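You operate a simulated robot arm through the tools that you are given. There is no shell and no other tool.

You are at the controls of a simulated two-armed robot. One attempt, no reset.

Task
Build up the valve in the jig with the green seat ring.
Fine: ring in the socket, ball on the ring, cover over them, then lock the yellow and red jig levers.

The check looks at the end state, three seconds after you hand in, the way a careful person would. Anything else that was tipped, shoved, dropped, spilled or broken makes it a failure. Lids that push on must go on centred and level and be pressed home; caps that screw on are set level and turned clockwise until they are tight.

Robot
Two 7-joint arms with fingered hands on one trunk that stands fixed in place. Base frame: the origin is at the foot of the trunk, x ahead of it, y to its left, z up; the work surface is at about z = 780. Lengths are in mm, angles in degrees, forces in N, time in s.
The left shoulder is at [70, 145, 1037], the right one opposite. With the tool pointing down near the work surface each hand reaches from about 420 to 800 mm from the base axis, measured 20 degrees to its own side. Payload 3.5 kg a hand.
The tool frame of a hand sits at the grasp point between the pads (the TCP): z along the fingers, y along the line on which they close. The tips reach 25 mm beyond it. The gripper opens to 88 mm. The gripper's body begins 29 mm behind the TCP. The gripper is a hand of 4 fingers: y runs from the thumb to the fingers, the wrist lies at [-13, -97, -162] in the tool frame, and closing takes about 1.5 s.
Orientation is that of the tool frame in the base frame, as a unit quaternion [x, y, z, w]. With the fingers straight down and the wrist toward the robot, the tool's x, y and z point along [0, 1, 0], [1, 0, 0] and [0, 0, -1] of the base frame.

Tools
- The arms move only by the tool servo_tool. It takes "left_steps", "right_steps" or both (then of equal length, played together; a hand with none holds still); each is a list of rows, each an object (a shift or turn left out is 0, a gripper value left out holds the last) with "slide": the shift along the base's x, y, z in mm, a list of three; "dr": the turn, a rotation vector about the base's x, y, z in degrees, a list of three. In form: [{"slide": [tx, ty, tz], "dr": [ax, ay, az]}, ...]. A call has 1 to 20 rows; each row shifts and turns the commanded pose from where the row before left it. "left_fingers" and "right_fingers" are, for a hand that has rows, the closure in counts, from 0 (fully open) to 255 (shut), set as the call begins (left out, the last holds). Rows are played at 5 a second. More than 50 mm and 8.6 degrees between two rows, or a gripper value outside its range, and nothing of the call is played. Where a pose cannot be reached the arm comes as near as it can. A force on the tool above 80 N (or 10 N above the force at the start of the call, whichever is more), or a blocked arm, ends the call early, and 0.2 s more pass. The fingers move at their own pace (about 45 mm/s each) and stop on an object; they squeeze with about 31 N. The grip force told is the motor's: it shows also when the fingers shut on nothing. Time passes only in rows, and 0.2 s behind the last, so rows that do not move let the fingers close. It gives the time, the measured TCP pose, the force on the tool (base axes), the opening and the grip force at its end, in the units of the frame above (readings bear some noise), with the torque about the TCP (base axes, N m) and any sound that the robot's microphone picked up.
- Cameras (640 x 400 px; columns grow to the right, rows downward): "scene" is now at [131.9, -12.6, 1341.3]; the picture's right is [-0.14, -0.99, 0.00], its down [-0.68, 0.10, -0.72] and it looks along [0.72, -0.10, -0.69] (base axes); focal length 315 px, centre (320, 200). "left" rides on the left gripper at [-64, -83, -98] in its tool frame; the picture's right is [-0.62, -0.37, 0.69], its down [0.71, -0.63, 0.30] and it looks along [0.32, 0.68, 0.65] (tool axes); focal length 265 px, centre (320, 200). "right" rides on the right gripper at [64, -83, -98] in its tool frame; the picture's right is [-0.62, 0.37, -0.69], its down [-0.71, -0.63, 0.30] and it looks along [-0.32, 0.68, 0.65] (tool axes); focal length 265 px, centre (320, 200). There is no depth. A picture from a camera that has moved, and an enlarged one, comes with that camera's place and axes in the base frame and with its lens.
- snapshot(camera): a new picture of that camera. No time passes.
- raise_lower(by): slides the trunk up (or, below 0, down) by that many mm; the arms and the scene camera ride with it, the base frame stays. It gives what a move gives, with no picture.
- set_grasp(shape, hand): the hand has 4 fingers and takes this shape, open, in about a second: jaw (thumb against the fingers, like two jaws); tri (thumb and two fingers); tip (a fingertip pinch); poke (one finger out to press); point (the index stretched); flat (the hand flat); cup (the hand cupped); fist (a fist). The gripper value then closes the fingers along that shape, each until it touches; the sizes above hold for jaw. It gives what a move gives, with no picture.
- head_to(pan, tilt): turns the head with the scene camera to pan (to the left, within 86 degrees either way) and tilt (down, from -29 to 69), counted from straight ahead of the robot. It gives what a move gives.
- inspect(camera, box): a new picture of the part [left, top, right, bottom] of that camera's present view, enlarged. No time passes.
- finish_job(): hands the job in; it is judged then, once.

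Nothing tells you positions but the pictures and the camera data. Unless the task says otherwise, let go and move clear before handing in.

The tools are called after "Request:" as a command line: name --argument value ..., lists and objects as JSON in quotes. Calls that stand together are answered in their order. servo_tool: Moves the arms, as the interface text tells. Its arguments: {"type":"object","properties":{"left_steps":{"type":"array","items":{"type":"object","properties":{"slide":{"type":"array","items":{"type":"number"}},"dr":{"type":"array","items":{"type":"number"}}}}},"left_fingers":{"type":"number"},"right_steps":{"type":"array","items":{"type":"object","properties":{"slide":{"type":"array","items":{"type":"number"}},"dr":{"type":"array","items":{"type":"number"}}}}},"right_fingers":{"type":"number"}},"required":[]} The other tools are called the same way: raise_lower (by) slides the trunk up or down; set_grasp (shape, hand) gives the hand a shape; head_to (pan, tilt) turns the head that bears the scene camera; snapshot (camera) takes a picture; inspect (camera, box) takes an enlarged picture of a part of a camera's view; finish_job () hands the job in.

At the start:

```text
t: 0.0
left_eef_pos: [529.1, 189.5, 1102.3]
left_tool_rot: [0.707, 0.707, 0.0, 0.0]
left_ft_force: [-0.8, 0.2, 0.7]
left_moment: [0.01, 0.0, 0.0]
left_opening: 87.7
left_gripper_force: 0.1
left_shape: jaw
right_eef_pos: [515.0, -222.2, 1105.7]
right_tool_rot: [0.707, 0.707, 0.0, 0.0]
right_ft_force: [0.5, -0.3, -0.2]
right_moment: [-0.02, 0.03, -0.02]
right_opening: 87.7
right_gripper_force: 0.0
right_shape: jaw
trunk travel left (down, up): [-600.0, 240.0]
head pan, tilt: [-7.9, 43.6]
```

scene: 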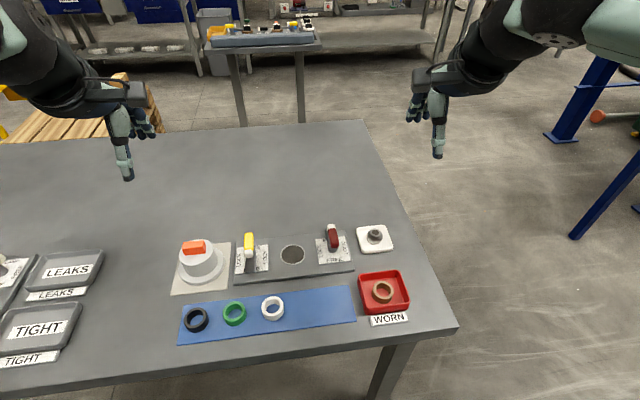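
right: 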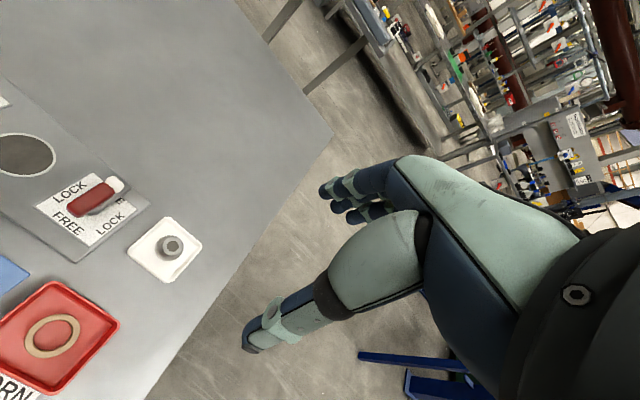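
left: 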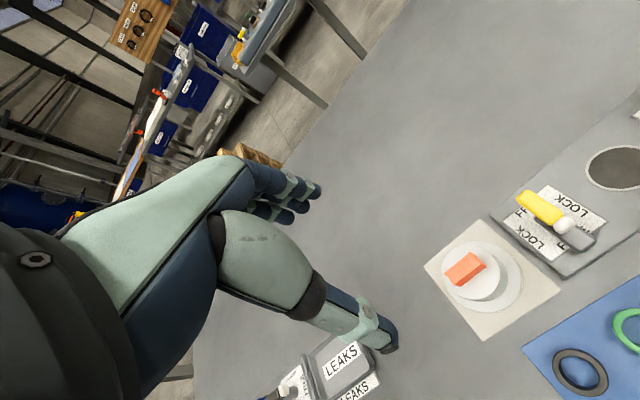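

I see a table with a jig (socket and yellow and red levers), three rings on a blue mat (black, green, white), a cover with an orange handle, a small ball on a white pad, and a red tray with a worn ring. I'll look closer first.

Request:
inspect --camera "scene" --box '[160, 210, 420, 350]'

Request:
inspect --camera "scene" --box '[220, 215, 360, 300]'

Request:
inspect --camera "right" --box '[0, 120, 220, 300]'

Request:
inspect --camera "left" --box '[400, 130, 640, 400]'

Request:
inspect --camera "scene" --box '[340, 210, 420, 330]'

```text
2.46 times, centred on (290, 280) of scene
camera zoom: at [131.9, -12.6, 1341.3], right [-0.14, -0.99, 0.0], down [-0.68, 0.1, -0.72], along [0.72, -0.1, -0.69], focal length 776 px, centre (394, 3)
```

zoom: 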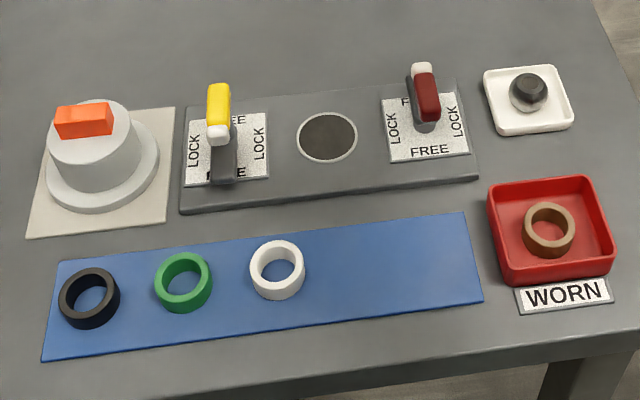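

```text
4.57 times, centred on (290, 258) of scene
camera zoom: at [131.9, -12.6, 1341.3], right [-0.14, -0.99, 0.0], down [-0.68, 0.1, -0.72], along [0.72, -0.1, -0.69], focal length 1442 px, centre (457, -63)
```

zoom: 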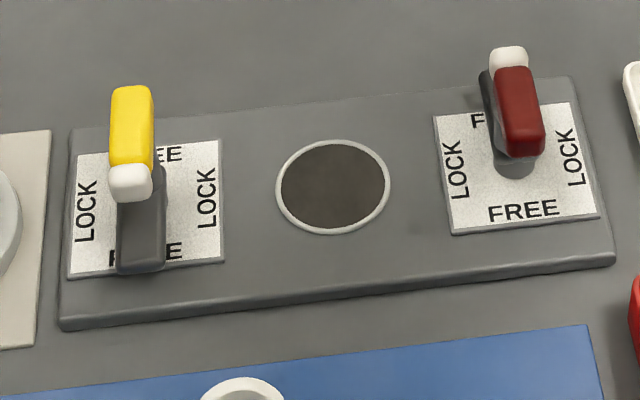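

```text
2.22 times, centred on (110, 210) of right
camera zoom: at [432.3, -157.5, 1204.0], right [0.37, -0.62, 0.69], down [-0.63, -0.71, -0.3], along [0.68, -0.32, -0.65], focal length 590 px, centre (787, 178)
```

zoom: 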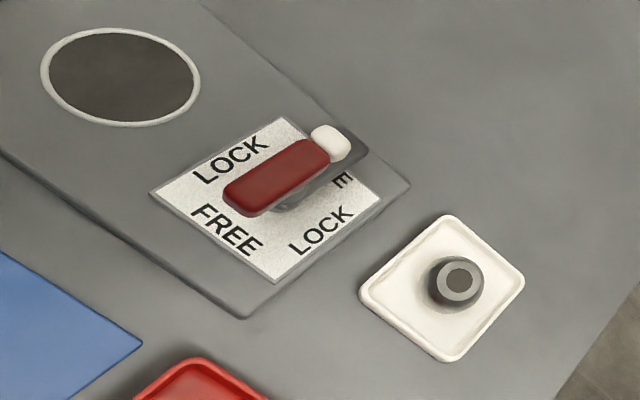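

```text
1.48 times, centred on (520, 265) of left
camera zoom: at [445.7, 124.7, 1199.4], right [-0.37, -0.62, -0.69], down [-0.63, 0.71, -0.3], along [0.68, 0.32, -0.65], focal length 393 px, centre (24, 104)
```

zoom: 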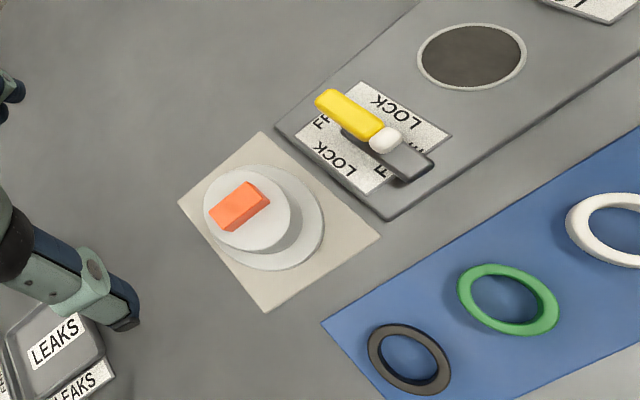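

```text
3.33 times, centred on (380, 270) of scene
camera zoom: at [131.9, -12.6, 1341.3], right [-0.14, -0.99, 0.0], down [-0.68, 0.1, -0.72], along [0.72, -0.1, -0.69], focal length 1052 px, centre (120, -33)
```

zoom: 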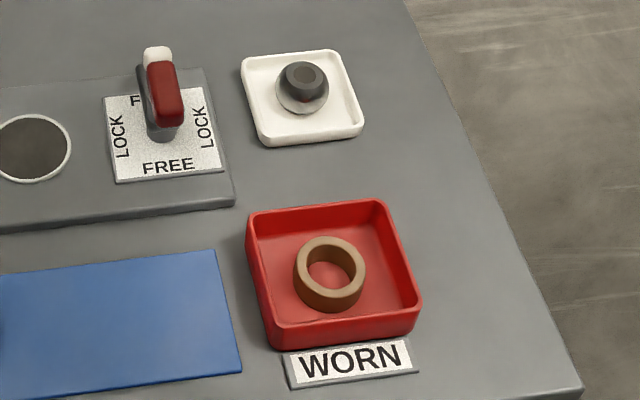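

The layout is clear; the rings, ball, cover and levers all lie on or near the jig. Before moving I want close looks at the levers, ball, cover and green ring.

Request:
inspect --camera "scene" --box '[230, 225, 280, 280]'

Request:
inspect --camera "scene" --box '[310, 215, 360, 270]'

Request:
inspect --camera "left" --box '[500, 160, 620, 260]'

Request:
inspect --camera "right" --box '[30, 160, 150, 250]'

Request:
inspect --camera "right" --box '[120, 205, 210, 285]'

Request:
inspect --camera "left" --box '[420, 220, 560, 340]'

Request:
inspect --camera "scene" --box '[0, 230, 120, 380]'

```text
7.27 times, centred on (255, 252) of scene
camera zoom: at [131.9, -12.6, 1341.3], right [-0.14, -0.99, 0.0], down [-0.68, 0.1, -0.72], along [0.72, -0.1, -0.69], focal length 2294 px, centre (793, -182)
```

zoom: 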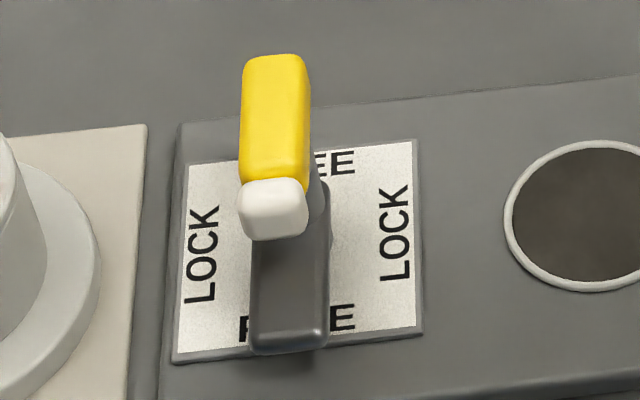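

```text
7.27 times, centred on (335, 242) of scene
camera zoom: at [131.9, -12.6, 1341.3], right [-0.14, -0.99, 0.0], down [-0.68, 0.1, -0.72], along [0.72, -0.1, -0.69], focal length 2294 px, centre (211, -109)
```

zoom: 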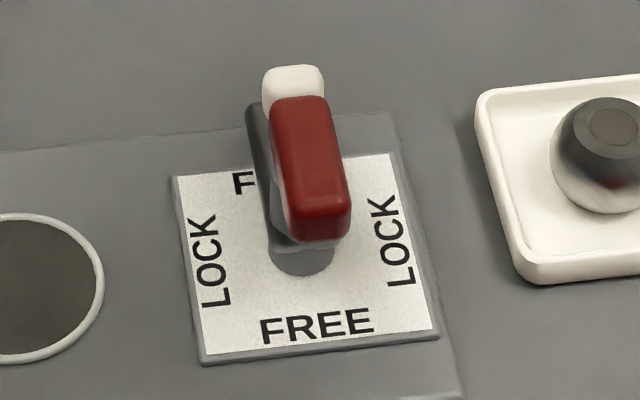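

```text
4.00 times, centred on (560, 210) of left
camera zoom: at [445.7, 124.7, 1199.4], right [-0.37, -0.62, -0.69], down [-0.63, 0.71, -0.3], along [0.68, 0.32, -0.65], focal length 1062 px, centre (-640, 160)
```

zoom: 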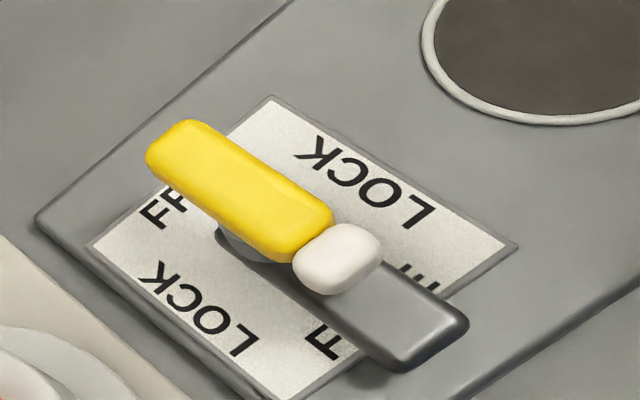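

```text
4.44 times, centred on (90, 205) of right
camera zoom: at [432.3, -157.5, 1204.0], right [0.37, -0.62, 0.69], down [-0.63, -0.71, -0.3], along [0.68, -0.32, -0.65], focal length 1180 px, centre (1342, 178)
```

zoom: 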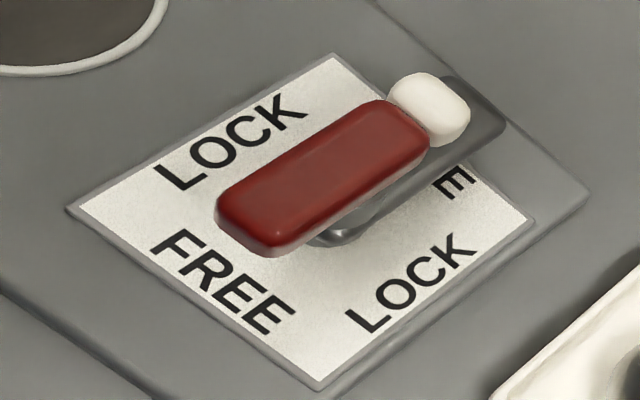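

```text
5.00 times, centred on (165, 245) of right
camera zoom: at [432.3, -157.5, 1204.0], right [0.37, -0.62, 0.69], down [-0.63, -0.71, -0.3], along [0.68, -0.32, -0.65], focal length 1327 px, centre (1095, -25)
```

zoom: 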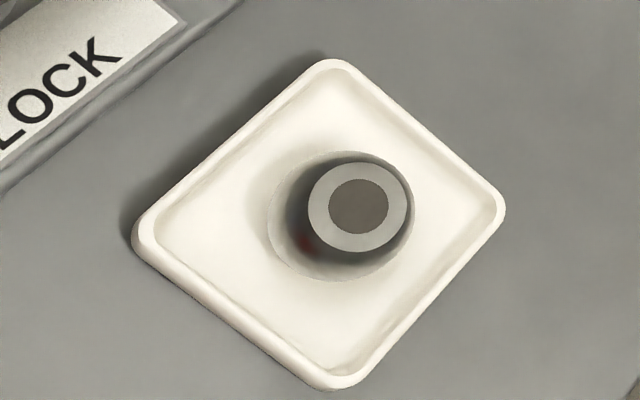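

```text
3.33 times, centred on (490, 280) of left
camera zoom: at [445.7, 124.7, 1199.4], right [-0.37, -0.62, -0.69], down [-0.63, 0.71, -0.3], along [0.68, 0.32, -0.65], focal length 885 px, centre (-247, -67)
```

zoom: 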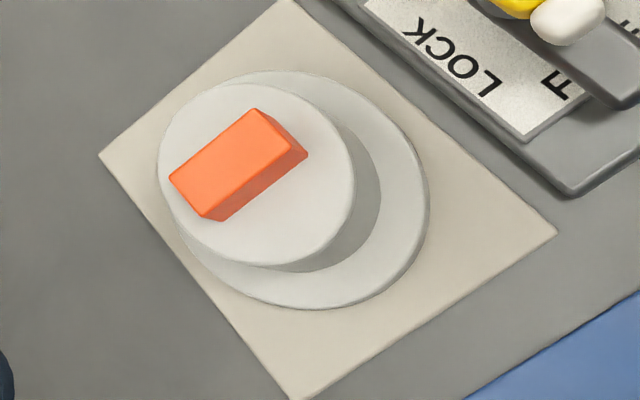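

```text
2.67 times, centred on (60, 305) of scene
camera zoom: at [131.9, -12.6, 1341.3], right [-0.14, -0.99, 0.0], down [-0.68, 0.1, -0.72], along [0.72, -0.1, -0.69], focal length 841 px, centre (1013, -80)
```

zoom: 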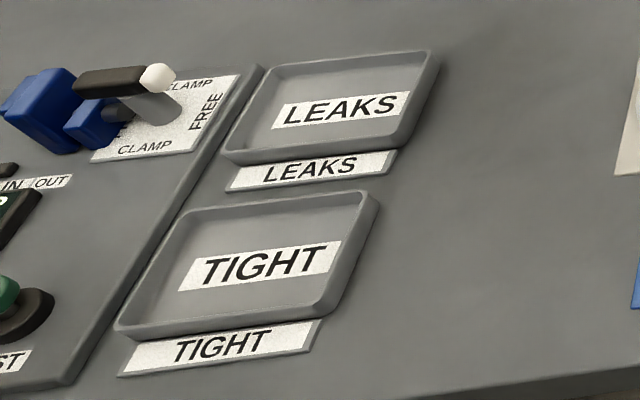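

The levers each carry a grey one-sided clamp arm under the handle. Yellow's arm points at the robot and red's points away, so both are FREE, and each needs a quarter turn towards the socket once the cover is on. The jig socket is near (541,-11), the green ring near (430,104) and the ball near (562,-195). I'll bring the left hand above the ring and the right hand above the ball to measure them.

Request:
servo_tool --left_steps '[{"slide": [-12.4, -10.7, -19]}, {"slide": [-12.4, -10.7, -19]}, {"slide": [-12.4, -10.7, -19]}, {"slide": [-12.4, -10.7, -19]}, {"slide": [-12.4, -10.7, -19]}, {"slide": [-12.4, -10.7, -19]}, {"slide": [-12.4, -10.7, -19]}, {"slide": [-12.4, -10.7, -19]}]' --right_steps '[{"slide": [5.9, 3.4, -18.8]}, {"slide": [5.9, 3.4, -18.8]}, {"slide": [5.9, 3.4, -18.8]}, {"slide": [5.9, 3.4, -18.8]}, {"slide": [5.9, 3.4, -18.8]}, {"slide": [5.9, 3.4, -18.8]}, {"slide": [5.9, 3.4, -18.8]}, {"slide": [5.9, 3.4, -18.8]}]'

```text
t: 1.8
left_eef_pos: [428.3, 103.9, 950.7]
left_tool_rot: [0.707, 0.707, 0.0, 0.0]
left_ft_force: [0.4, -0.4, -0.1]
left_moment: [0.01, 0.0, -0.05]
left_opening: 87.4
left_gripper_force: 0.1
left_shape: jaw
right_eef_pos: [562.7, -196.2, 955.2]
right_tool_rot: [0.707, 0.707, 0.0, -0.001]
right_ft_force: [0.1, -0.5, 0.0]
right_moment: [0.0, 0.0, -0.03]
right_opening: 87.6
right_gripper_force: 0.0
right_shape: jaw
trunk travel left (down, up): [-600.0, 240.0]
head pan, tilt: [-7.9, 43.6]
```

Both hands are hovering about 170 mm above the table, near the ring and the ball. I'll look through all the cameras now.

Request:
snapshot --camera "left"

Request:
snapshot --camera "right"

Request:
snapshot --camera "scene"

```text
taken
camera left: at [345.9, 39.3, 1047.3], right [-0.37, -0.62, -0.69], down [-0.63, 0.71, -0.3], along [0.68, 0.32, -0.65], focal length 265 px, centre (320, 200)
```

left: 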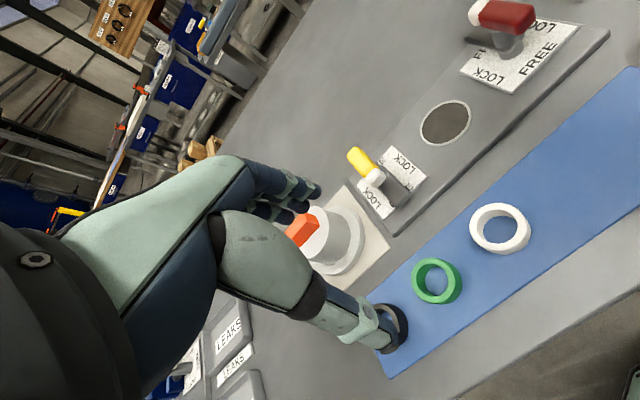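

```text
taken
camera right: at [479.6, -131.0, 1053.7], right [0.37, -0.62, 0.69], down [-0.63, -0.71, -0.3], along [0.68, -0.32, -0.65], focal length 265 px, centre (320, 200)
```

right: 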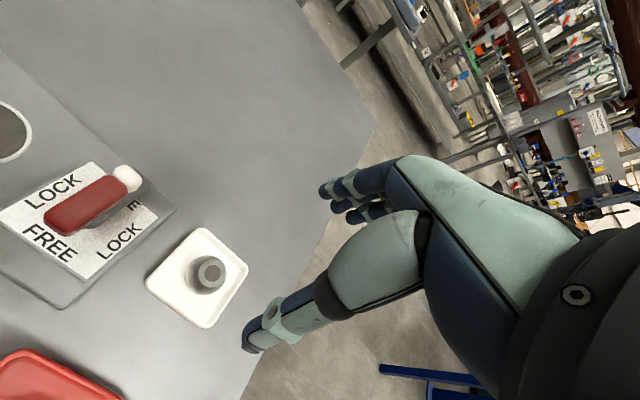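

```text
taken
camera scene: at [132.8, -13.2, 1341.2], right [-0.14, -0.99, 0.0], down [-0.68, 0.1, -0.72], along [0.72, -0.1, -0.69], focal length 315 px, centre (320, 200)
```

scene: 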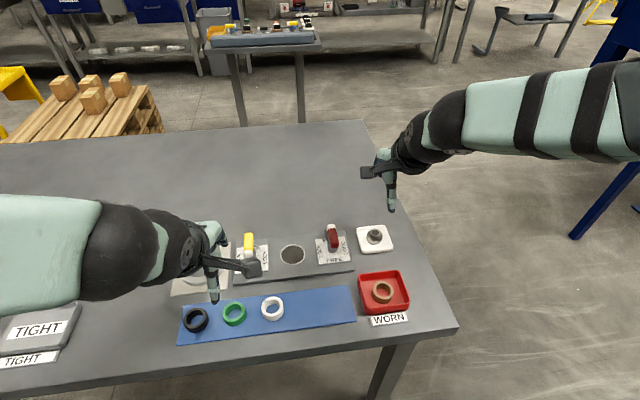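

The left hand's thumb shows near the black ring in the picture, but it is well above it. I'll zoom in to measure the ring, ball, cover, socket and levers more accurately.

Request:
inspect --camera "left" --box '[395, 240, 475, 320]'

Request:
inspect --camera "scene" --box '[210, 285, 260, 340]'

Request:
inspect --camera "left" --box '[280, 170, 400, 290]'

Request:
inspect --camera "left" --box '[340, 60, 500, 220]'

Request:
inspect --camera "right" --box '[140, 220, 260, 330]'

Request:
inspect --camera "right" --box '[230, 140, 420, 360]'

Request:
inspect --camera "scene" --box '[270, 235, 320, 275]'

```text
5.00 times, centred on (435, 280) of left
camera zoom: at [345.9, 39.3, 1047.3], right [-0.37, -0.62, -0.69], down [-0.63, 0.71, -0.3], along [0.68, 0.32, -0.65], focal length 1327 px, centre (-255, -200)
```

zoom: 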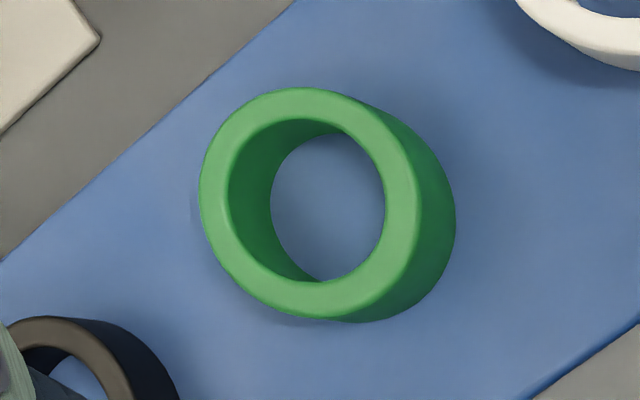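

```text
7.27 times, centred on (235, 312) of scene
camera zoom: at [132.8, -13.2, 1341.2], right [-0.14, -0.99, 0.0], down [-0.68, 0.1, -0.72], along [0.72, -0.1, -0.69], focal length 2294 px, centre (938, -618)
```

zoom: 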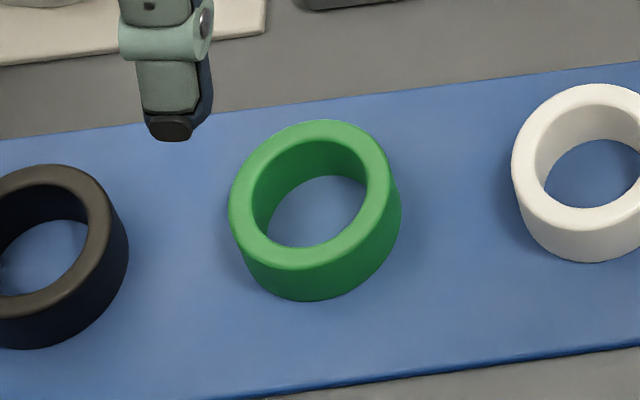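

```text
3.33 times, centred on (340, 230) of left
camera zoom: at [345.9, 39.3, 1047.3], right [-0.37, -0.62, -0.69], down [-0.63, 0.71, -0.3], along [0.68, 0.32, -0.65], focal length 885 px, centre (253, 100)
```

zoom: 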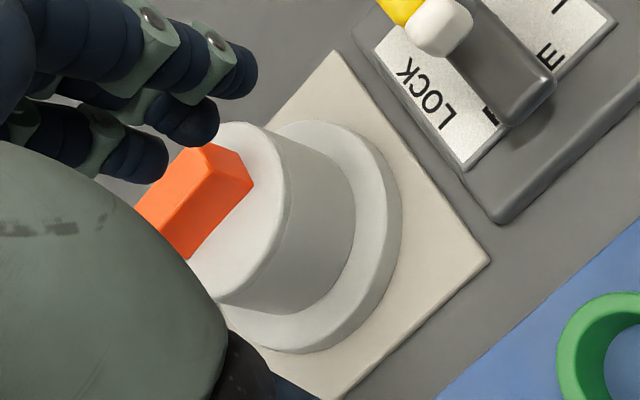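

```text
2.50 times, centred on (420, 140) of left
camera zoom: at [345.9, 39.3, 1047.3], right [-0.37, -0.62, -0.69], down [-0.63, 0.71, -0.3], along [0.68, 0.32, -0.65], focal length 664 px, centre (70, 350)
```

zoom: 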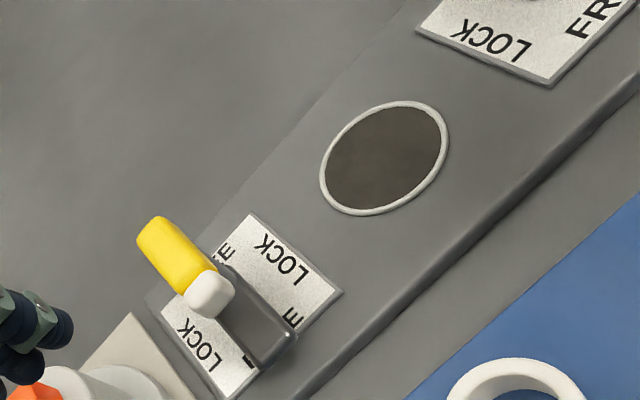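

```text
3.64 times, centred on (200, 275) of right
camera zoom: at [479.6, -131.0, 1053.7], right [0.37, -0.62, 0.69], down [-0.63, -0.71, -0.3], along [0.68, -0.32, -0.65], focal length 965 px, centre (756, -73)
```

zoom: 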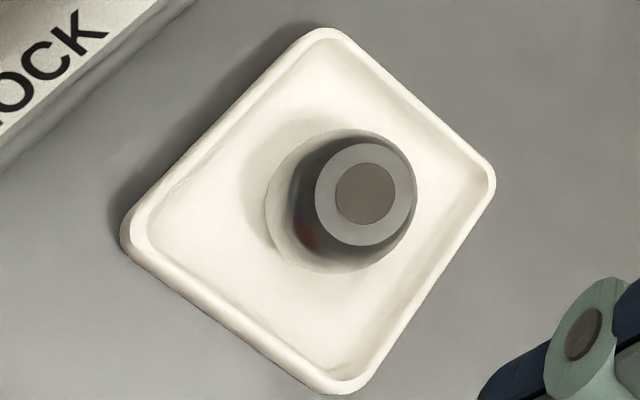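

```text
1.82 times, centred on (325, 250) of right
camera zoom: at [479.6, -131.0, 1053.7], right [0.37, -0.62, 0.69], down [-0.63, -0.71, -0.3], along [0.68, -0.32, -0.65], focal length 483 px, centre (311, 109)
```

zoom: 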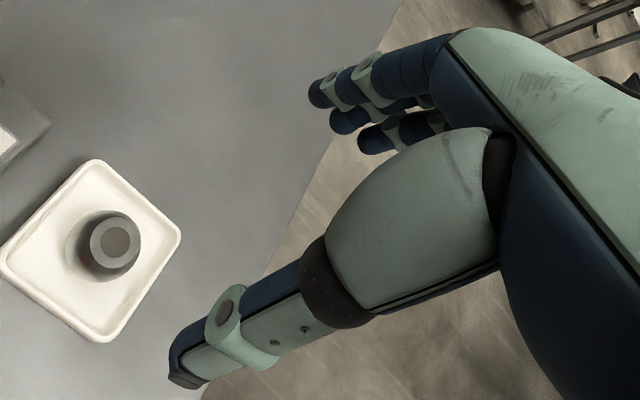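

```text
10.00 times, centred on (295, 255) of scene
camera zoom: at [132.8, -13.2, 1341.2], right [-0.14, -0.99, 0.0], down [-0.68, 0.1, -0.72], along [0.72, -0.1, -0.69], focal length 3154 px, centre (570, -350)
```

zoom: 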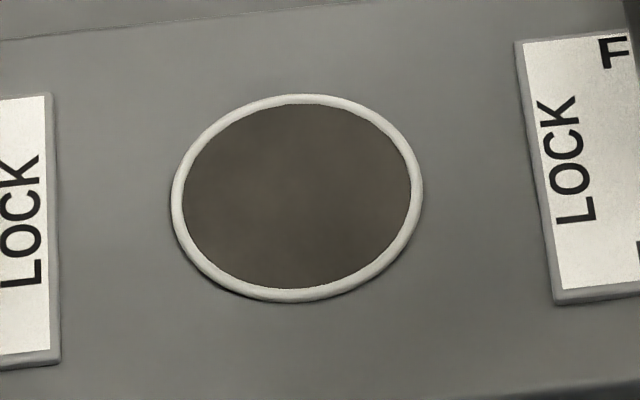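

Triangulating gives the green ring at about (426,104) with its top at z≈800, roughly 40 mm outside diameter and 29 mm bore. The ball is at about (565,-196) and the socket at about (541,-11), 48 mm across and at z≈795. I'll partly close both hands in the air to see how the fingers travel, and zoom in on the tray rim.

Request:
servo_tool --left_steps '[{}, {}, {}, {}, {}, {}]' --right_steps '[{}, {}, {}, {}, {}, {}]' --left_fingers 80 --right_fingers 100

Request:
snapshot --camera "left"

Request:
snapshot --camera "right"

Request:
inspect --camera "scene" --box '[350, 215, 405, 260]'

Request:
inspect --camera "scene" --box '[190, 225, 240, 305]'

Request:
inspect --camera "scene" --box '[360, 140, 420, 220]'

```text
t: 3.2
left_eef_pos: [428.7, 104.7, 951.0]
left_tool_rot: [0.707, 0.707, 0.0, 0.0]
left_ft_force: [0.1, -0.2, 0.5]
left_moment: [0.02, -0.01, 0.02]
left_opening: 60.9
left_gripper_force: 0.0
left_shape: jaw
right_eef_pos: [562.2, -194.6, 956.1]
right_tool_rot: [0.707, 0.707, 0.0, -0.001]
right_ft_force: [0.0, 0.2, 0.4]
right_moment: [0.02, -0.01, 0.0]
right_opening: 53.7
right_gripper_force: 0.1
right_shape: jaw
trunk travel left (down, up): [-600.0, 240.0]
head pan, tilt: [-7.9, 43.6]
```

```text
taken
camera left: at [345.4, 39.9, 1047.7], right [-0.37, -0.62, -0.69], down [-0.63, 0.71, -0.3], along [0.68, 0.32, -0.65], focal length 265 px, centre (320, 200)
```

left: 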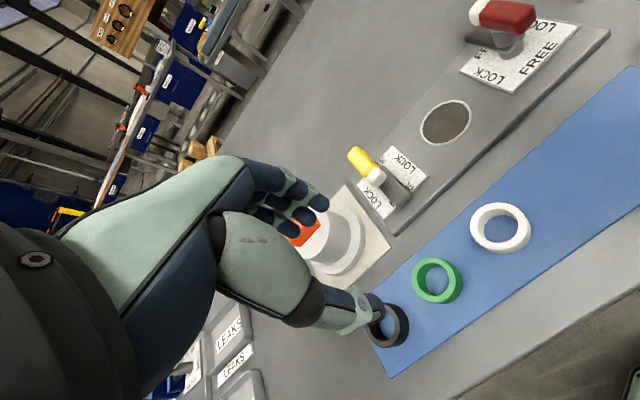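

```text
taken
camera right: at [478.8, -130.5, 1054.3], right [0.37, -0.62, 0.69], down [-0.63, -0.71, -0.3], along [0.68, -0.32, -0.65], focal length 265 px, centre (320, 200)
```

right: 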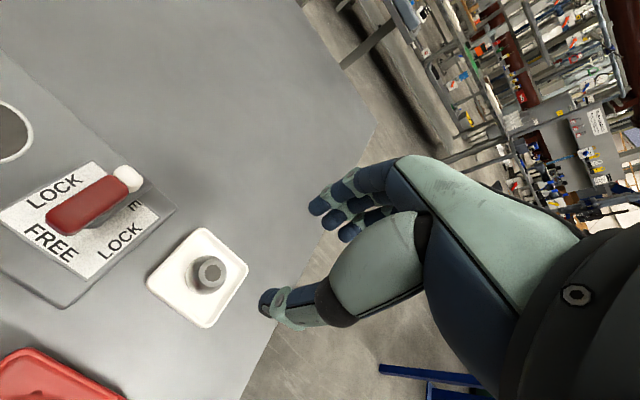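

```text
8.89 times, centred on (378, 238) of scene
camera zoom: at [131.9, -12.6, 1341.3], right [-0.14, -0.99, 0.0], down [-0.68, 0.1, -0.72], along [0.72, -0.1, -0.69], focal length 2804 px, centre (-191, -133)
```

zoom: 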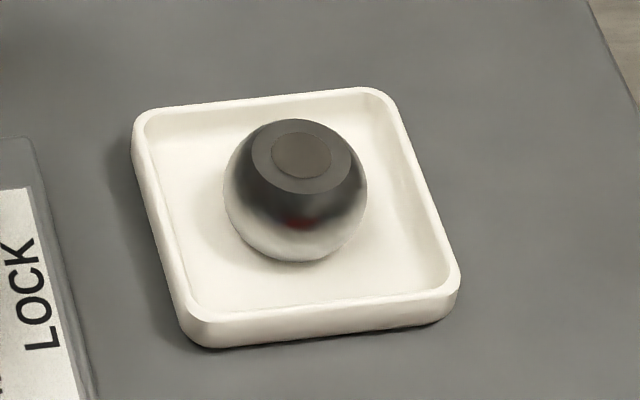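

```text
5.00 times, centred on (215, 265) of scene
camera zoom: at [131.9, -12.6, 1341.3], right [-0.14, -0.99, 0.0], down [-0.68, 0.1, -0.72], along [0.72, -0.1, -0.69], focal length 1577 px, centre (845, -125)
```

zoom: 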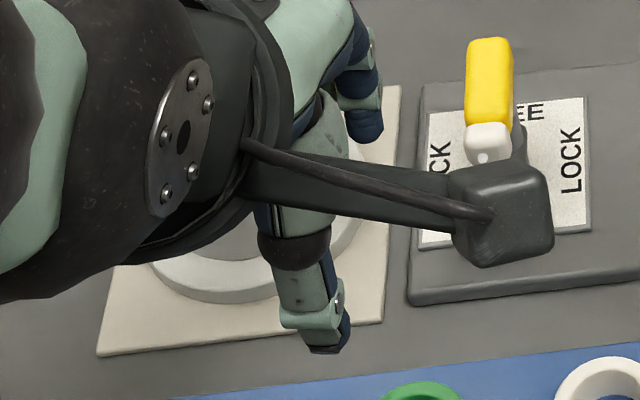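

```text
5.00 times, centred on (390, 180) of scene
camera zoom: at [131.9, -12.6, 1341.3], right [-0.14, -0.99, 0.0], down [-0.68, 0.1, -0.72], along [0.72, -0.1, -0.69], focal length 1577 px, centre (-30, 300)
```

zoom: 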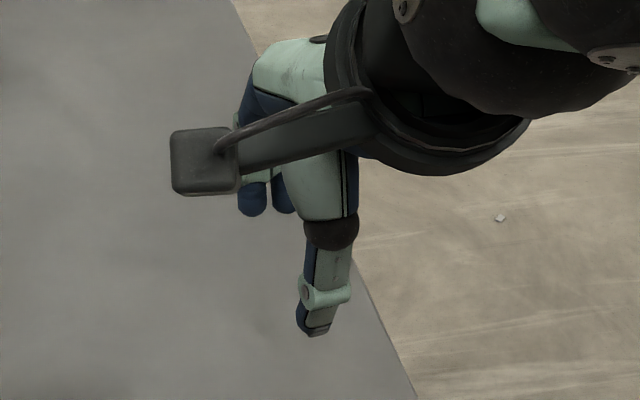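

The openings follow the command as expected: 80 counts gives 61 mm and 100 counts gives 54 mm. I'll zoom in on the fingertips to judge their shape relative to the TCP.

Request:
inspect --camera "right" --box '[240, 160, 420, 340]'

Request:
inspect --camera "left" --box '[230, 160, 410, 340]'

```text
2.22 times, centred on (330, 250) of right
camera zoom: at [478.8, -130.5, 1054.3], right [0.37, -0.62, 0.69], down [-0.63, -0.71, -0.3], along [0.68, -0.32, -0.65], focal length 590 px, centre (298, 89)
```

zoom: 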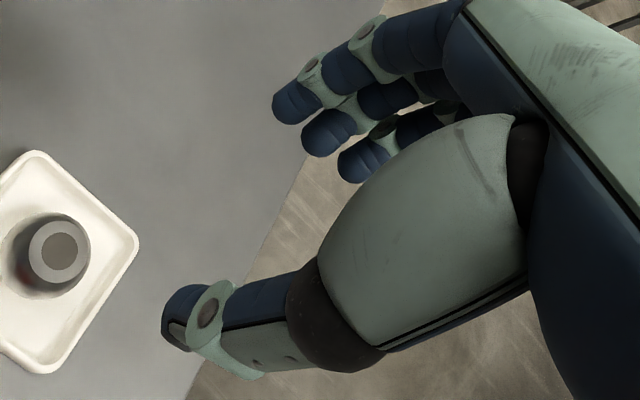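

```text
2.22 times, centred on (320, 250) of left
camera zoom: at [345.4, 39.9, 1047.7], right [-0.37, -0.62, -0.69], down [-0.63, 0.71, -0.3], along [0.68, 0.32, -0.65], focal length 590 px, centre (320, 89)
```

zoom: 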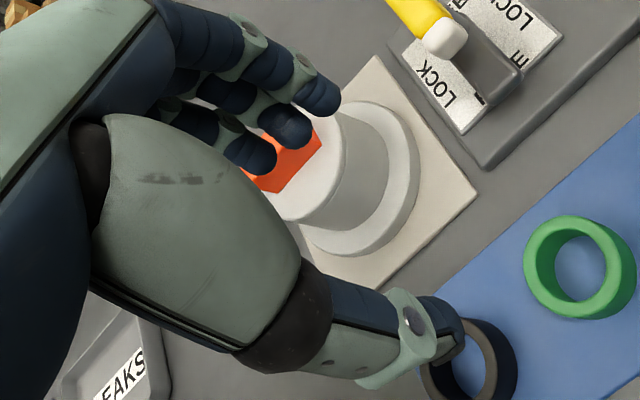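

With the jaw shape, the ring and little fingers would hang over the black ring while gripping the green one. I'll try the "tri" shape (thumb and two fingers) on both hands up here in the air.

Request:
set_grasp --shape "tri" --hand "left"

Request:
set_grasp --shape "tri" --hand "right"

Request:
inspect --camera "right" --box '[200, 120, 440, 360]'

Request:
inspect --camera "left" --box '[200, 120, 440, 360]'

```text
t: 4.1
left_eef_pos: [428.1, 105.6, 951.0]
left_tool_rot: [0.707, 0.707, 0.0, 0.0]
left_ft_force: [-0.4, 0.3, -0.1]
left_moment: [0.02, 0.03, -0.02]
left_opening: 87.8
left_gripper_force: 0.0
left_shape: tri
right_eef_pos: [561.5, -194.3, 955.4]
right_tool_rot: [0.707, 0.707, 0.0, 0.0]
right_ft_force: [-0.5, 0.8, 0.2]
right_moment: [0.03, 0.0, -0.01]
right_opening: 53.7
right_gripper_force: 0.1
right_shape: jaw
trunk travel left (down, up): [-600.0, 240.0]
head pan, tilt: [-7.9, 43.6]
```

```text
t: 5.0
left_eef_pos: [427.8, 104.4, 949.7]
left_tool_rot: [0.707, 0.707, 0.0, 0.0]
left_ft_force: [-0.2, 0.3, -0.4]
left_moment: [0.0, -0.05, 0.01]
left_opening: 87.9
left_gripper_force: 0.1
left_shape: tri
right_eef_pos: [562.1, -195.1, 955.2]
right_tool_rot: [0.707, 0.707, 0.0, 0.001]
right_ft_force: [-0.4, 0.5, 0.0]
right_moment: [0.0, 0.01, 0.0]
right_opening: 88.0
right_gripper_force: 0.0
right_shape: tri
trunk travel left (down, up): [-600.0, 240.0]
head pan, tilt: [-7.9, 43.6]
```

```text
1.67 times, centred on (320, 240) of right
camera zoom: at [478.8, -130.5, 1054.3], right [0.37, -0.62, 0.69], down [-0.63, -0.71, -0.3], along [0.68, -0.32, -0.65], focal length 442 px, centre (320, 133)
```

zoom: 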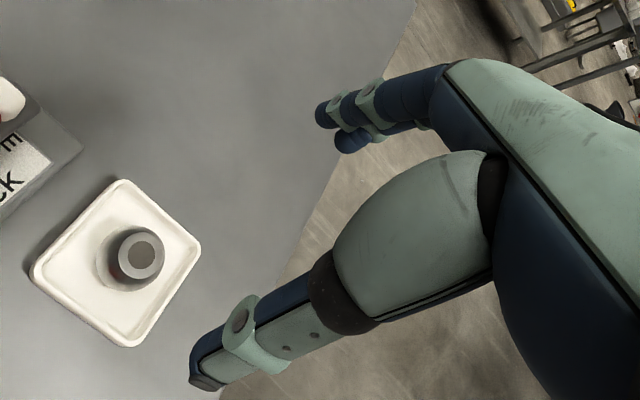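

```text
1.67 times, centred on (320, 240) of left
camera zoom: at [345.4, 39.9, 1047.7], right [-0.37, -0.62, -0.69], down [-0.63, 0.71, -0.3], along [0.68, 0.32, -0.65], focal length 442 px, centre (320, 133)
```

zoom: 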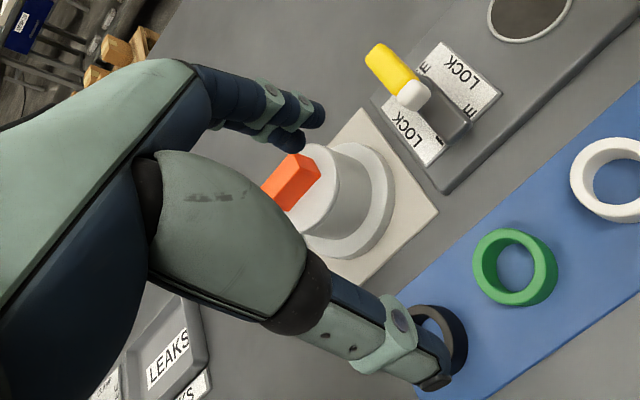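

Tri shape works well: thumb, index and middle are out and the others are folded. I'll bring the left hand to z≈850 over the green ring with a 60 mm opening, and move the right hand outward so the arms keep apart.

Request:
servo_tool --left_steps '[{"slide": [-0.4, 0, -20]}, {"slide": [-0.4, 0, -20]}, {"slide": [-0.4, 0, -20]}, {"slide": [-0.4, 0, -20]}, {"slide": [-0.4, 0, -20]}, {}]' --right_steps '[{"slide": [0, -20, 5]}, {"slide": [0, -20, 5]}, {"slide": [0, -20, 5]}, {"slide": [0, -20, 5]}, {"slide": [0, -20, 5]}, {}]' --left_fingers 85

Request:
snapshot --camera "left"

Request:
inspect --camera "scene" --box '[150, 220, 330, 350]'

```text
t: 6.4
left_eef_pos: [425.3, 104.7, 849.9]
left_tool_rot: [0.707, 0.707, 0.0, 0.0]
left_ft_force: [0.9, 0.8, 0.1]
left_moment: [0.01, 0.04, -0.01]
left_opening: 59.2
left_gripper_force: 0.1
left_shape: tri
right_eef_pos: [561.7, -293.4, 981.2]
right_tool_rot: [0.707, 0.707, -0.001, 0.0]
right_ft_force: [-0.7, -0.3, 0.3]
right_moment: [0.02, -0.01, 0.05]
right_opening: 87.9
right_gripper_force: 0.0
right_shape: tri
trunk travel left (down, up): [-600.0, 240.0]
head pan, tilt: [-7.9, 43.6]
```

```text
taken
camera left: at [344.0, 39.4, 947.8], right [-0.37, -0.62, -0.69], down [-0.63, 0.71, -0.3], along [0.68, 0.32, -0.65], focal length 265 px, centre (320, 200)
```

left: 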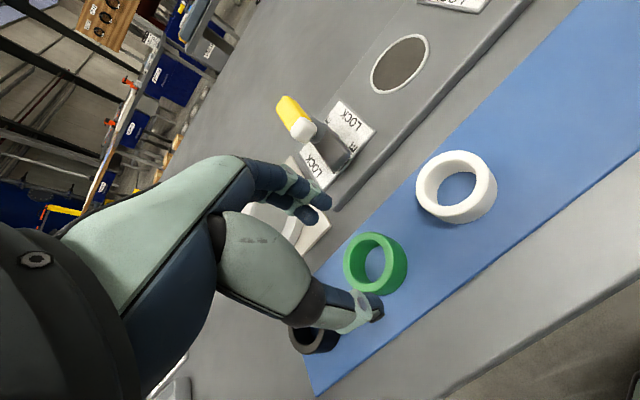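

```text
3.08 times, centred on (240, 285) of scene
camera zoom: at [131.6, -12.1, 1341.3], right [-0.14, -0.99, 0.0], down [-0.68, 0.09, -0.72], along [0.72, -0.1, -0.69], focal length 971 px, centre (566, -62)
```

zoom: 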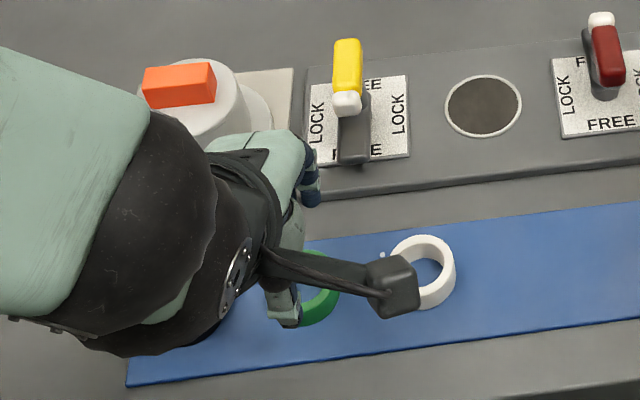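

The hand is over the green ring. I'll zoom in to check its centring before going down.

Request:
inspect --camera "left" --box '[290, 180, 430, 340]'

Request:
inspect --camera "left" --box '[340, 15, 460, 115]'

```text
2.50 times, centred on (360, 260) of left
camera zoom: at [344.0, 39.4, 947.8], right [-0.37, -0.62, -0.69], down [-0.63, 0.71, -0.3], along [0.68, 0.32, -0.65], focal length 664 px, centre (220, 50)
```

zoom: 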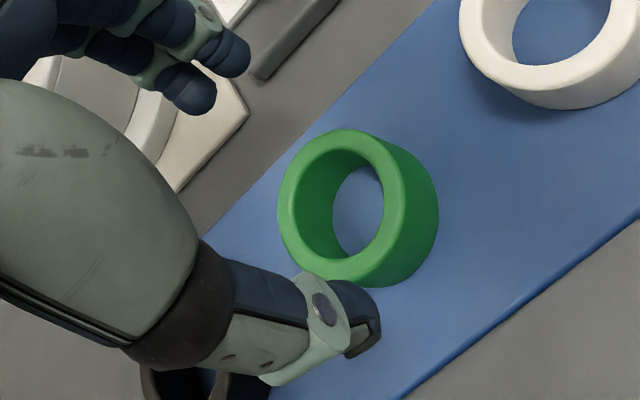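

```text
4.00 times, centred on (400, 65) of left
camera zoom: at [344.0, 39.4, 947.8], right [-0.37, -0.62, -0.69], down [-0.63, 0.71, -0.3], along [0.68, 0.32, -0.65], focal length 1062 px, centre (0, 740)
```

zoom: 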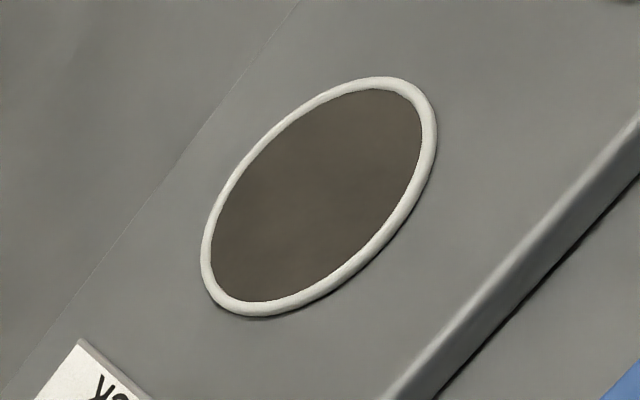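

The ring measures at (425,104.7), directly under the TCP. I'll lower to z≈813, which puts the tips about 6 mm above the mat, and check before closing.

Request:
servo_tool --left_steps '[{"slide": [0, 0, -10]}, {"slide": [0, 0, -10]}, {"slide": [0, 0, -9]}, {"slide": [0, 0, -8]}, {}]'

Request:
inspect --camera "left" --box '[240, 160, 440, 340]'

Request:
inspect --camera "scene" --box '[180, 250, 280, 340]'

```text
t: 7.6
left_eef_pos: [426.5, 103.7, 813.2]
left_tool_rot: [0.708, 0.707, 0.0, 0.0]
left_ft_force: [0.0, 0.1, -0.1]
left_moment: [-0.01, 0.01, 0.01]
left_opening: 59.4
left_gripper_force: 0.0
left_shape: tri
right_eef_pos: [562.6, -294.4, 979.7]
right_tool_rot: [0.707, 0.707, 0.0, 0.0]
right_ft_force: [0.6, 0.0, 0.2]
right_moment: [-0.02, -0.03, 0.01]
right_opening: 87.8
right_gripper_force: 0.0
right_shape: tri
trunk travel left (down, up): [-600.0, 240.0]
head pan, tilt: [-7.9, 43.6]
```

```text
2.22 times, centred on (340, 250) of left
camera zoom: at [344.3, 39.0, 910.2], right [-0.37, -0.62, -0.69], down [-0.63, 0.71, -0.3], along [0.68, 0.32, -0.65], focal length 590 px, centre (276, 89)
```

zoom: 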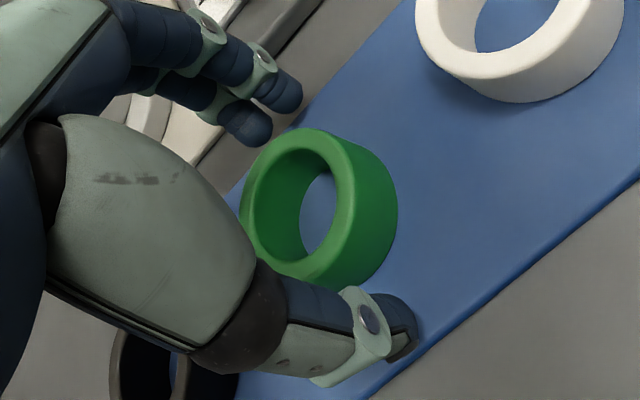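

```text
4.44 times, centred on (230, 295) of scene
camera zoom: at [131.7, -12.6, 1341.3], right [-0.14, -0.99, 0.0], down [-0.68, 0.1, -0.72], along [0.72, -0.1, -0.69], focal length 1402 px, centre (720, -222)
```

zoom: 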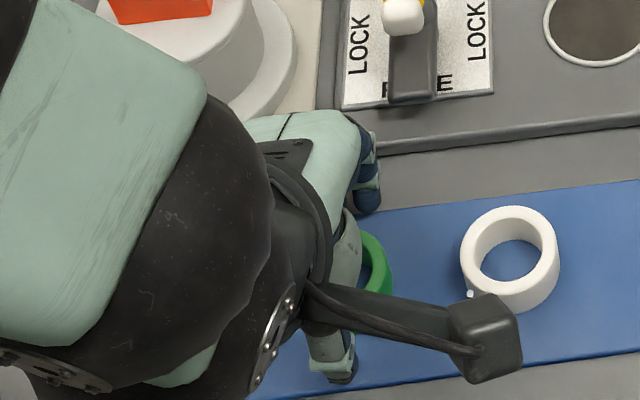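

The ring sits between thumb and fingers with nothing else close. Closing on it now.

Request:
servo_tool --left_steps '[{}, {}, {}, {}, {}, {}]' --left_fingers 255

Request:
inspect --camera "left" --box '[240, 160, 440, 340]'

```text
t: 9.0
left_eef_pos: [426.9, 104.1, 812.7]
left_tool_rot: [0.706, 0.708, 0.0, 0.001]
left_ft_force: [0.4, -0.4, -0.4]
left_moment: [-0.01, 0.0, -0.01]
left_opening: 30.2
left_gripper_force: 30.9
left_shape: tri
right_eef_pos: [561.5, -294.4, 980.4]
right_tool_rot: [0.707, 0.707, -0.001, 0.0]
right_ft_force: [-0.8, 0.0, -0.2]
right_moment: [0.02, 0.02, 0.0]
right_opening: 87.6
right_gripper_force: 0.1
right_shape: tri
trunk travel left (down, up): [-600.0, 240.0]
head pan, tilt: [-7.9, 43.6]
```

```text
2.22 times, centred on (340, 250) of left
camera zoom: at [344.3, 39.0, 910.3], right [-0.37, -0.62, -0.69], down [-0.63, 0.71, -0.3], along [0.68, 0.32, -0.65], focal length 590 px, centre (276, 89)
```

zoom: 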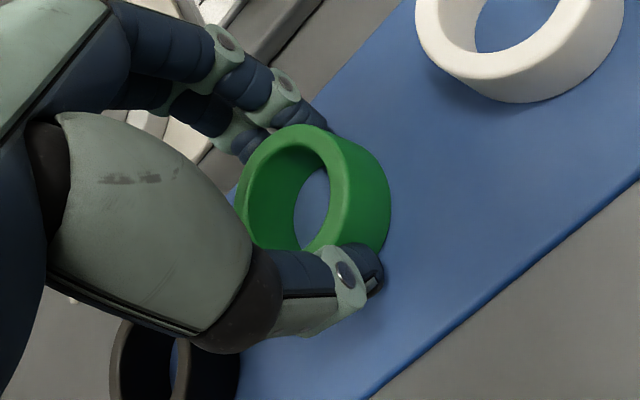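

The grip is firm at 31 N. I'll lift gently and check that the ring hangs level.

Request:
servo_tool --left_steps '[{"slide": [0, 0, 8]}, {"slide": [0, 0, 12]}, {"slide": [0, 0, 20]}, {"slide": [0, 0, 20]}, {}]'

Request:
inspect --camera "left" --box '[240, 160, 440, 340]'

Request:
inspect --camera "scene" --box '[150, 240, 290, 350]'

```text
t: 10.2
left_eef_pos: [428.0, 103.7, 872.4]
left_tool_rot: [0.707, 0.707, 0.0, 0.0]
left_ft_force: [-0.3, 0.0, -0.3]
left_moment: [0.03, 0.01, 0.04]
left_opening: 30.1
left_gripper_force: 31.5
left_shape: tri
right_eef_pos: [563.3, -293.9, 980.2]
right_tool_rot: [0.707, 0.707, 0.0, 0.0]
right_ft_force: [-0.2, -0.2, -0.4]
right_moment: [0.01, 0.02, -0.01]
right_opening: 88.0
right_gripper_force: 0.0
right_shape: tri
trunk travel left (down, up): [-600.0, 240.0]
head pan, tilt: [-7.9, 43.6]
```

```text
2.22 times, centred on (340, 250) of left
camera zoom: at [344.6, 39.2, 970.1], right [-0.37, -0.62, -0.69], down [-0.63, 0.71, -0.3], along [0.68, 0.32, -0.65], focal length 590 px, centre (276, 89)
```

zoom: 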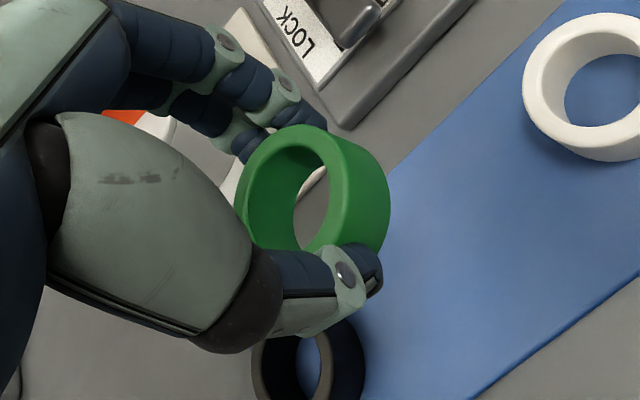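

```text
3.64 times, centred on (220, 295) of scene
camera zoom: at [132.5, -12.7, 1341.2], right [-0.14, -0.99, 0.0], down [-0.68, 0.1, -0.72], along [0.72, -0.1, -0.69], focal length 1147 px, centre (684, -146)
```

zoom: 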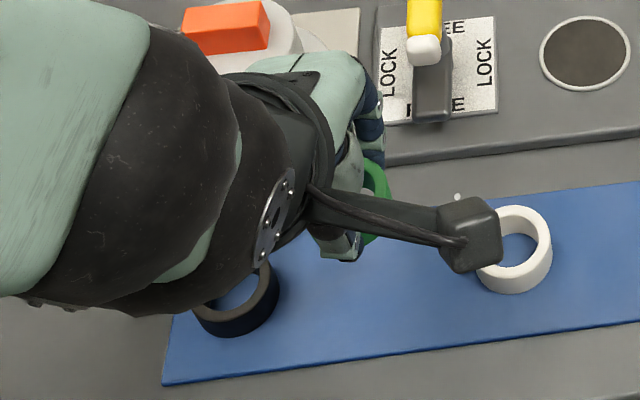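

The ring came up cleanly with the same pose in the hand. I'll zoom in to measure exactly where its centre lies relative to the TCP.

Request:
inspect --camera "left" --box '[300, 205, 370, 285]'

Request:
inspect --camera "left" --box '[330, 205, 390, 265]'

```text
5.00 times, centred on (335, 245) of left
camera zoom: at [344.6, 39.2, 970.1], right [-0.37, -0.62, -0.69], down [-0.63, 0.71, -0.3], along [0.68, 0.32, -0.65], focal length 1327 px, centre (245, -25)
```

zoom: 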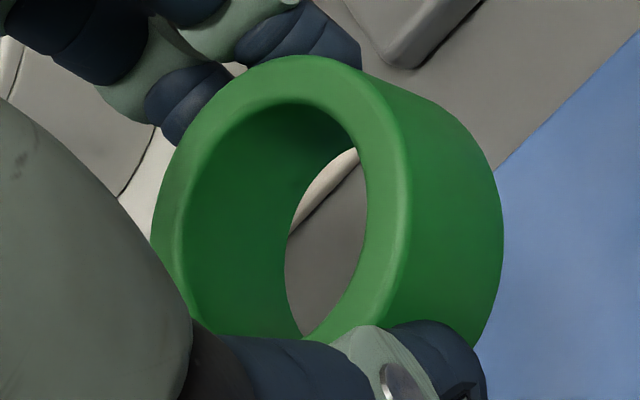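

```text
6.67 times, centred on (360, 235) of left
camera zoom: at [344.6, 39.2, 970.1], right [-0.37, -0.62, -0.69], down [-0.63, 0.71, -0.3], along [0.68, 0.32, -0.65], focal length 1769 px, centre (53, -33)
```

zoom: 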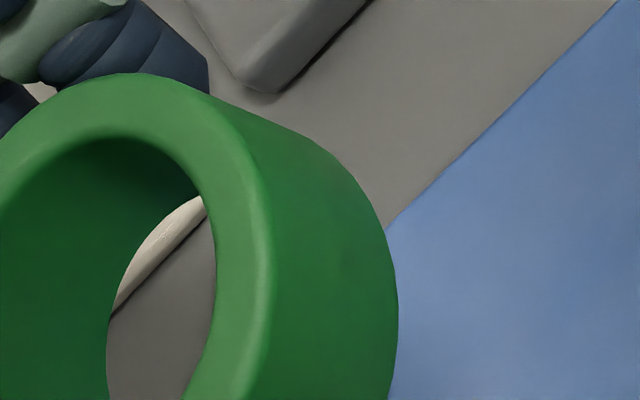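

The ring centre is about (+1.9,+3.8) mm off the TCP in x,y. I'll raise the hand, carry the ring across in -y first and then forward over the socket, staying clear of the levers.

Request:
servo_tool --left_steps '[{"slide": [0, 0, 15]}, {"slide": [0, -10, 15]}, {"slide": [0, -20, 0]}, {"slide": [0, -22, 0]}, {"slide": [0, -22, 0]}, {"slide": [0, -22, 0]}, {"slide": [0, -22, 0]}, {"slide": [15, 0, 0]}, {"slide": [20, 0, 0]}, {"slide": [20, 0, 0]}, {"slide": [20, 0, 0]}, {"slide": [20, 0, 0]}, {"slide": [16.5, 0, 0]}, {}]'

Request:
snapshot --camera "left"

Request:
snapshot --camera "scene"

```text
t: 13.2
left_eef_pos: [538.5, -14.8, 903.3]
left_tool_rot: [0.707, 0.707, 0.0, 0.0]
left_ft_force: [-0.1, 0.0, -1.3]
left_moment: [0.04, -0.02, -0.01]
left_opening: 30.4
left_gripper_force: 31.1
left_shape: tri
right_eef_pos: [562.8, -293.9, 980.6]
right_tool_rot: [0.707, 0.707, 0.0, 0.001]
right_ft_force: [0.4, -0.3, 0.6]
right_moment: [0.01, 0.04, 0.03]
right_opening: 87.7
right_gripper_force: 0.1
right_shape: tri
trunk travel left (down, up): [-600.0, 240.0]
head pan, tilt: [-7.9, 43.6]
```

```text
taken
camera left: at [455.9, -78.6, 1000.6], right [-0.37, -0.62, -0.69], down [-0.63, 0.71, -0.3], along [0.68, 0.32, -0.65], focal length 265 px, centre (320, 200)
```

left: 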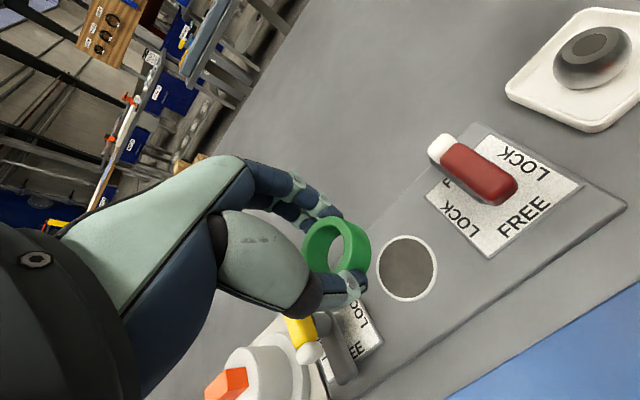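

```text
taken
camera scene: at [131.6, -12.7, 1341.3], right [-0.14, -0.99, 0.0], down [-0.68, 0.1, -0.72], along [0.72, -0.1, -0.69], focal length 315 px, centre (320, 200)
```

scene: 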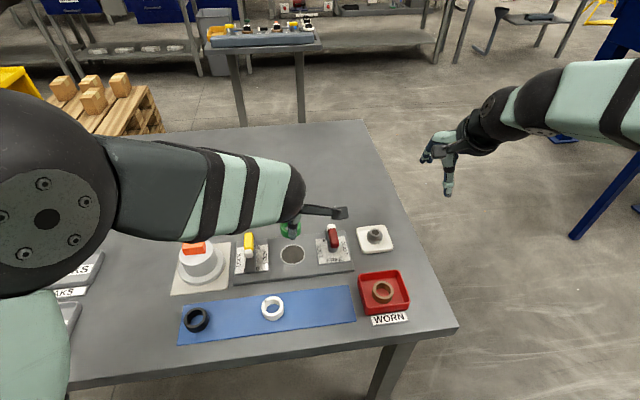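

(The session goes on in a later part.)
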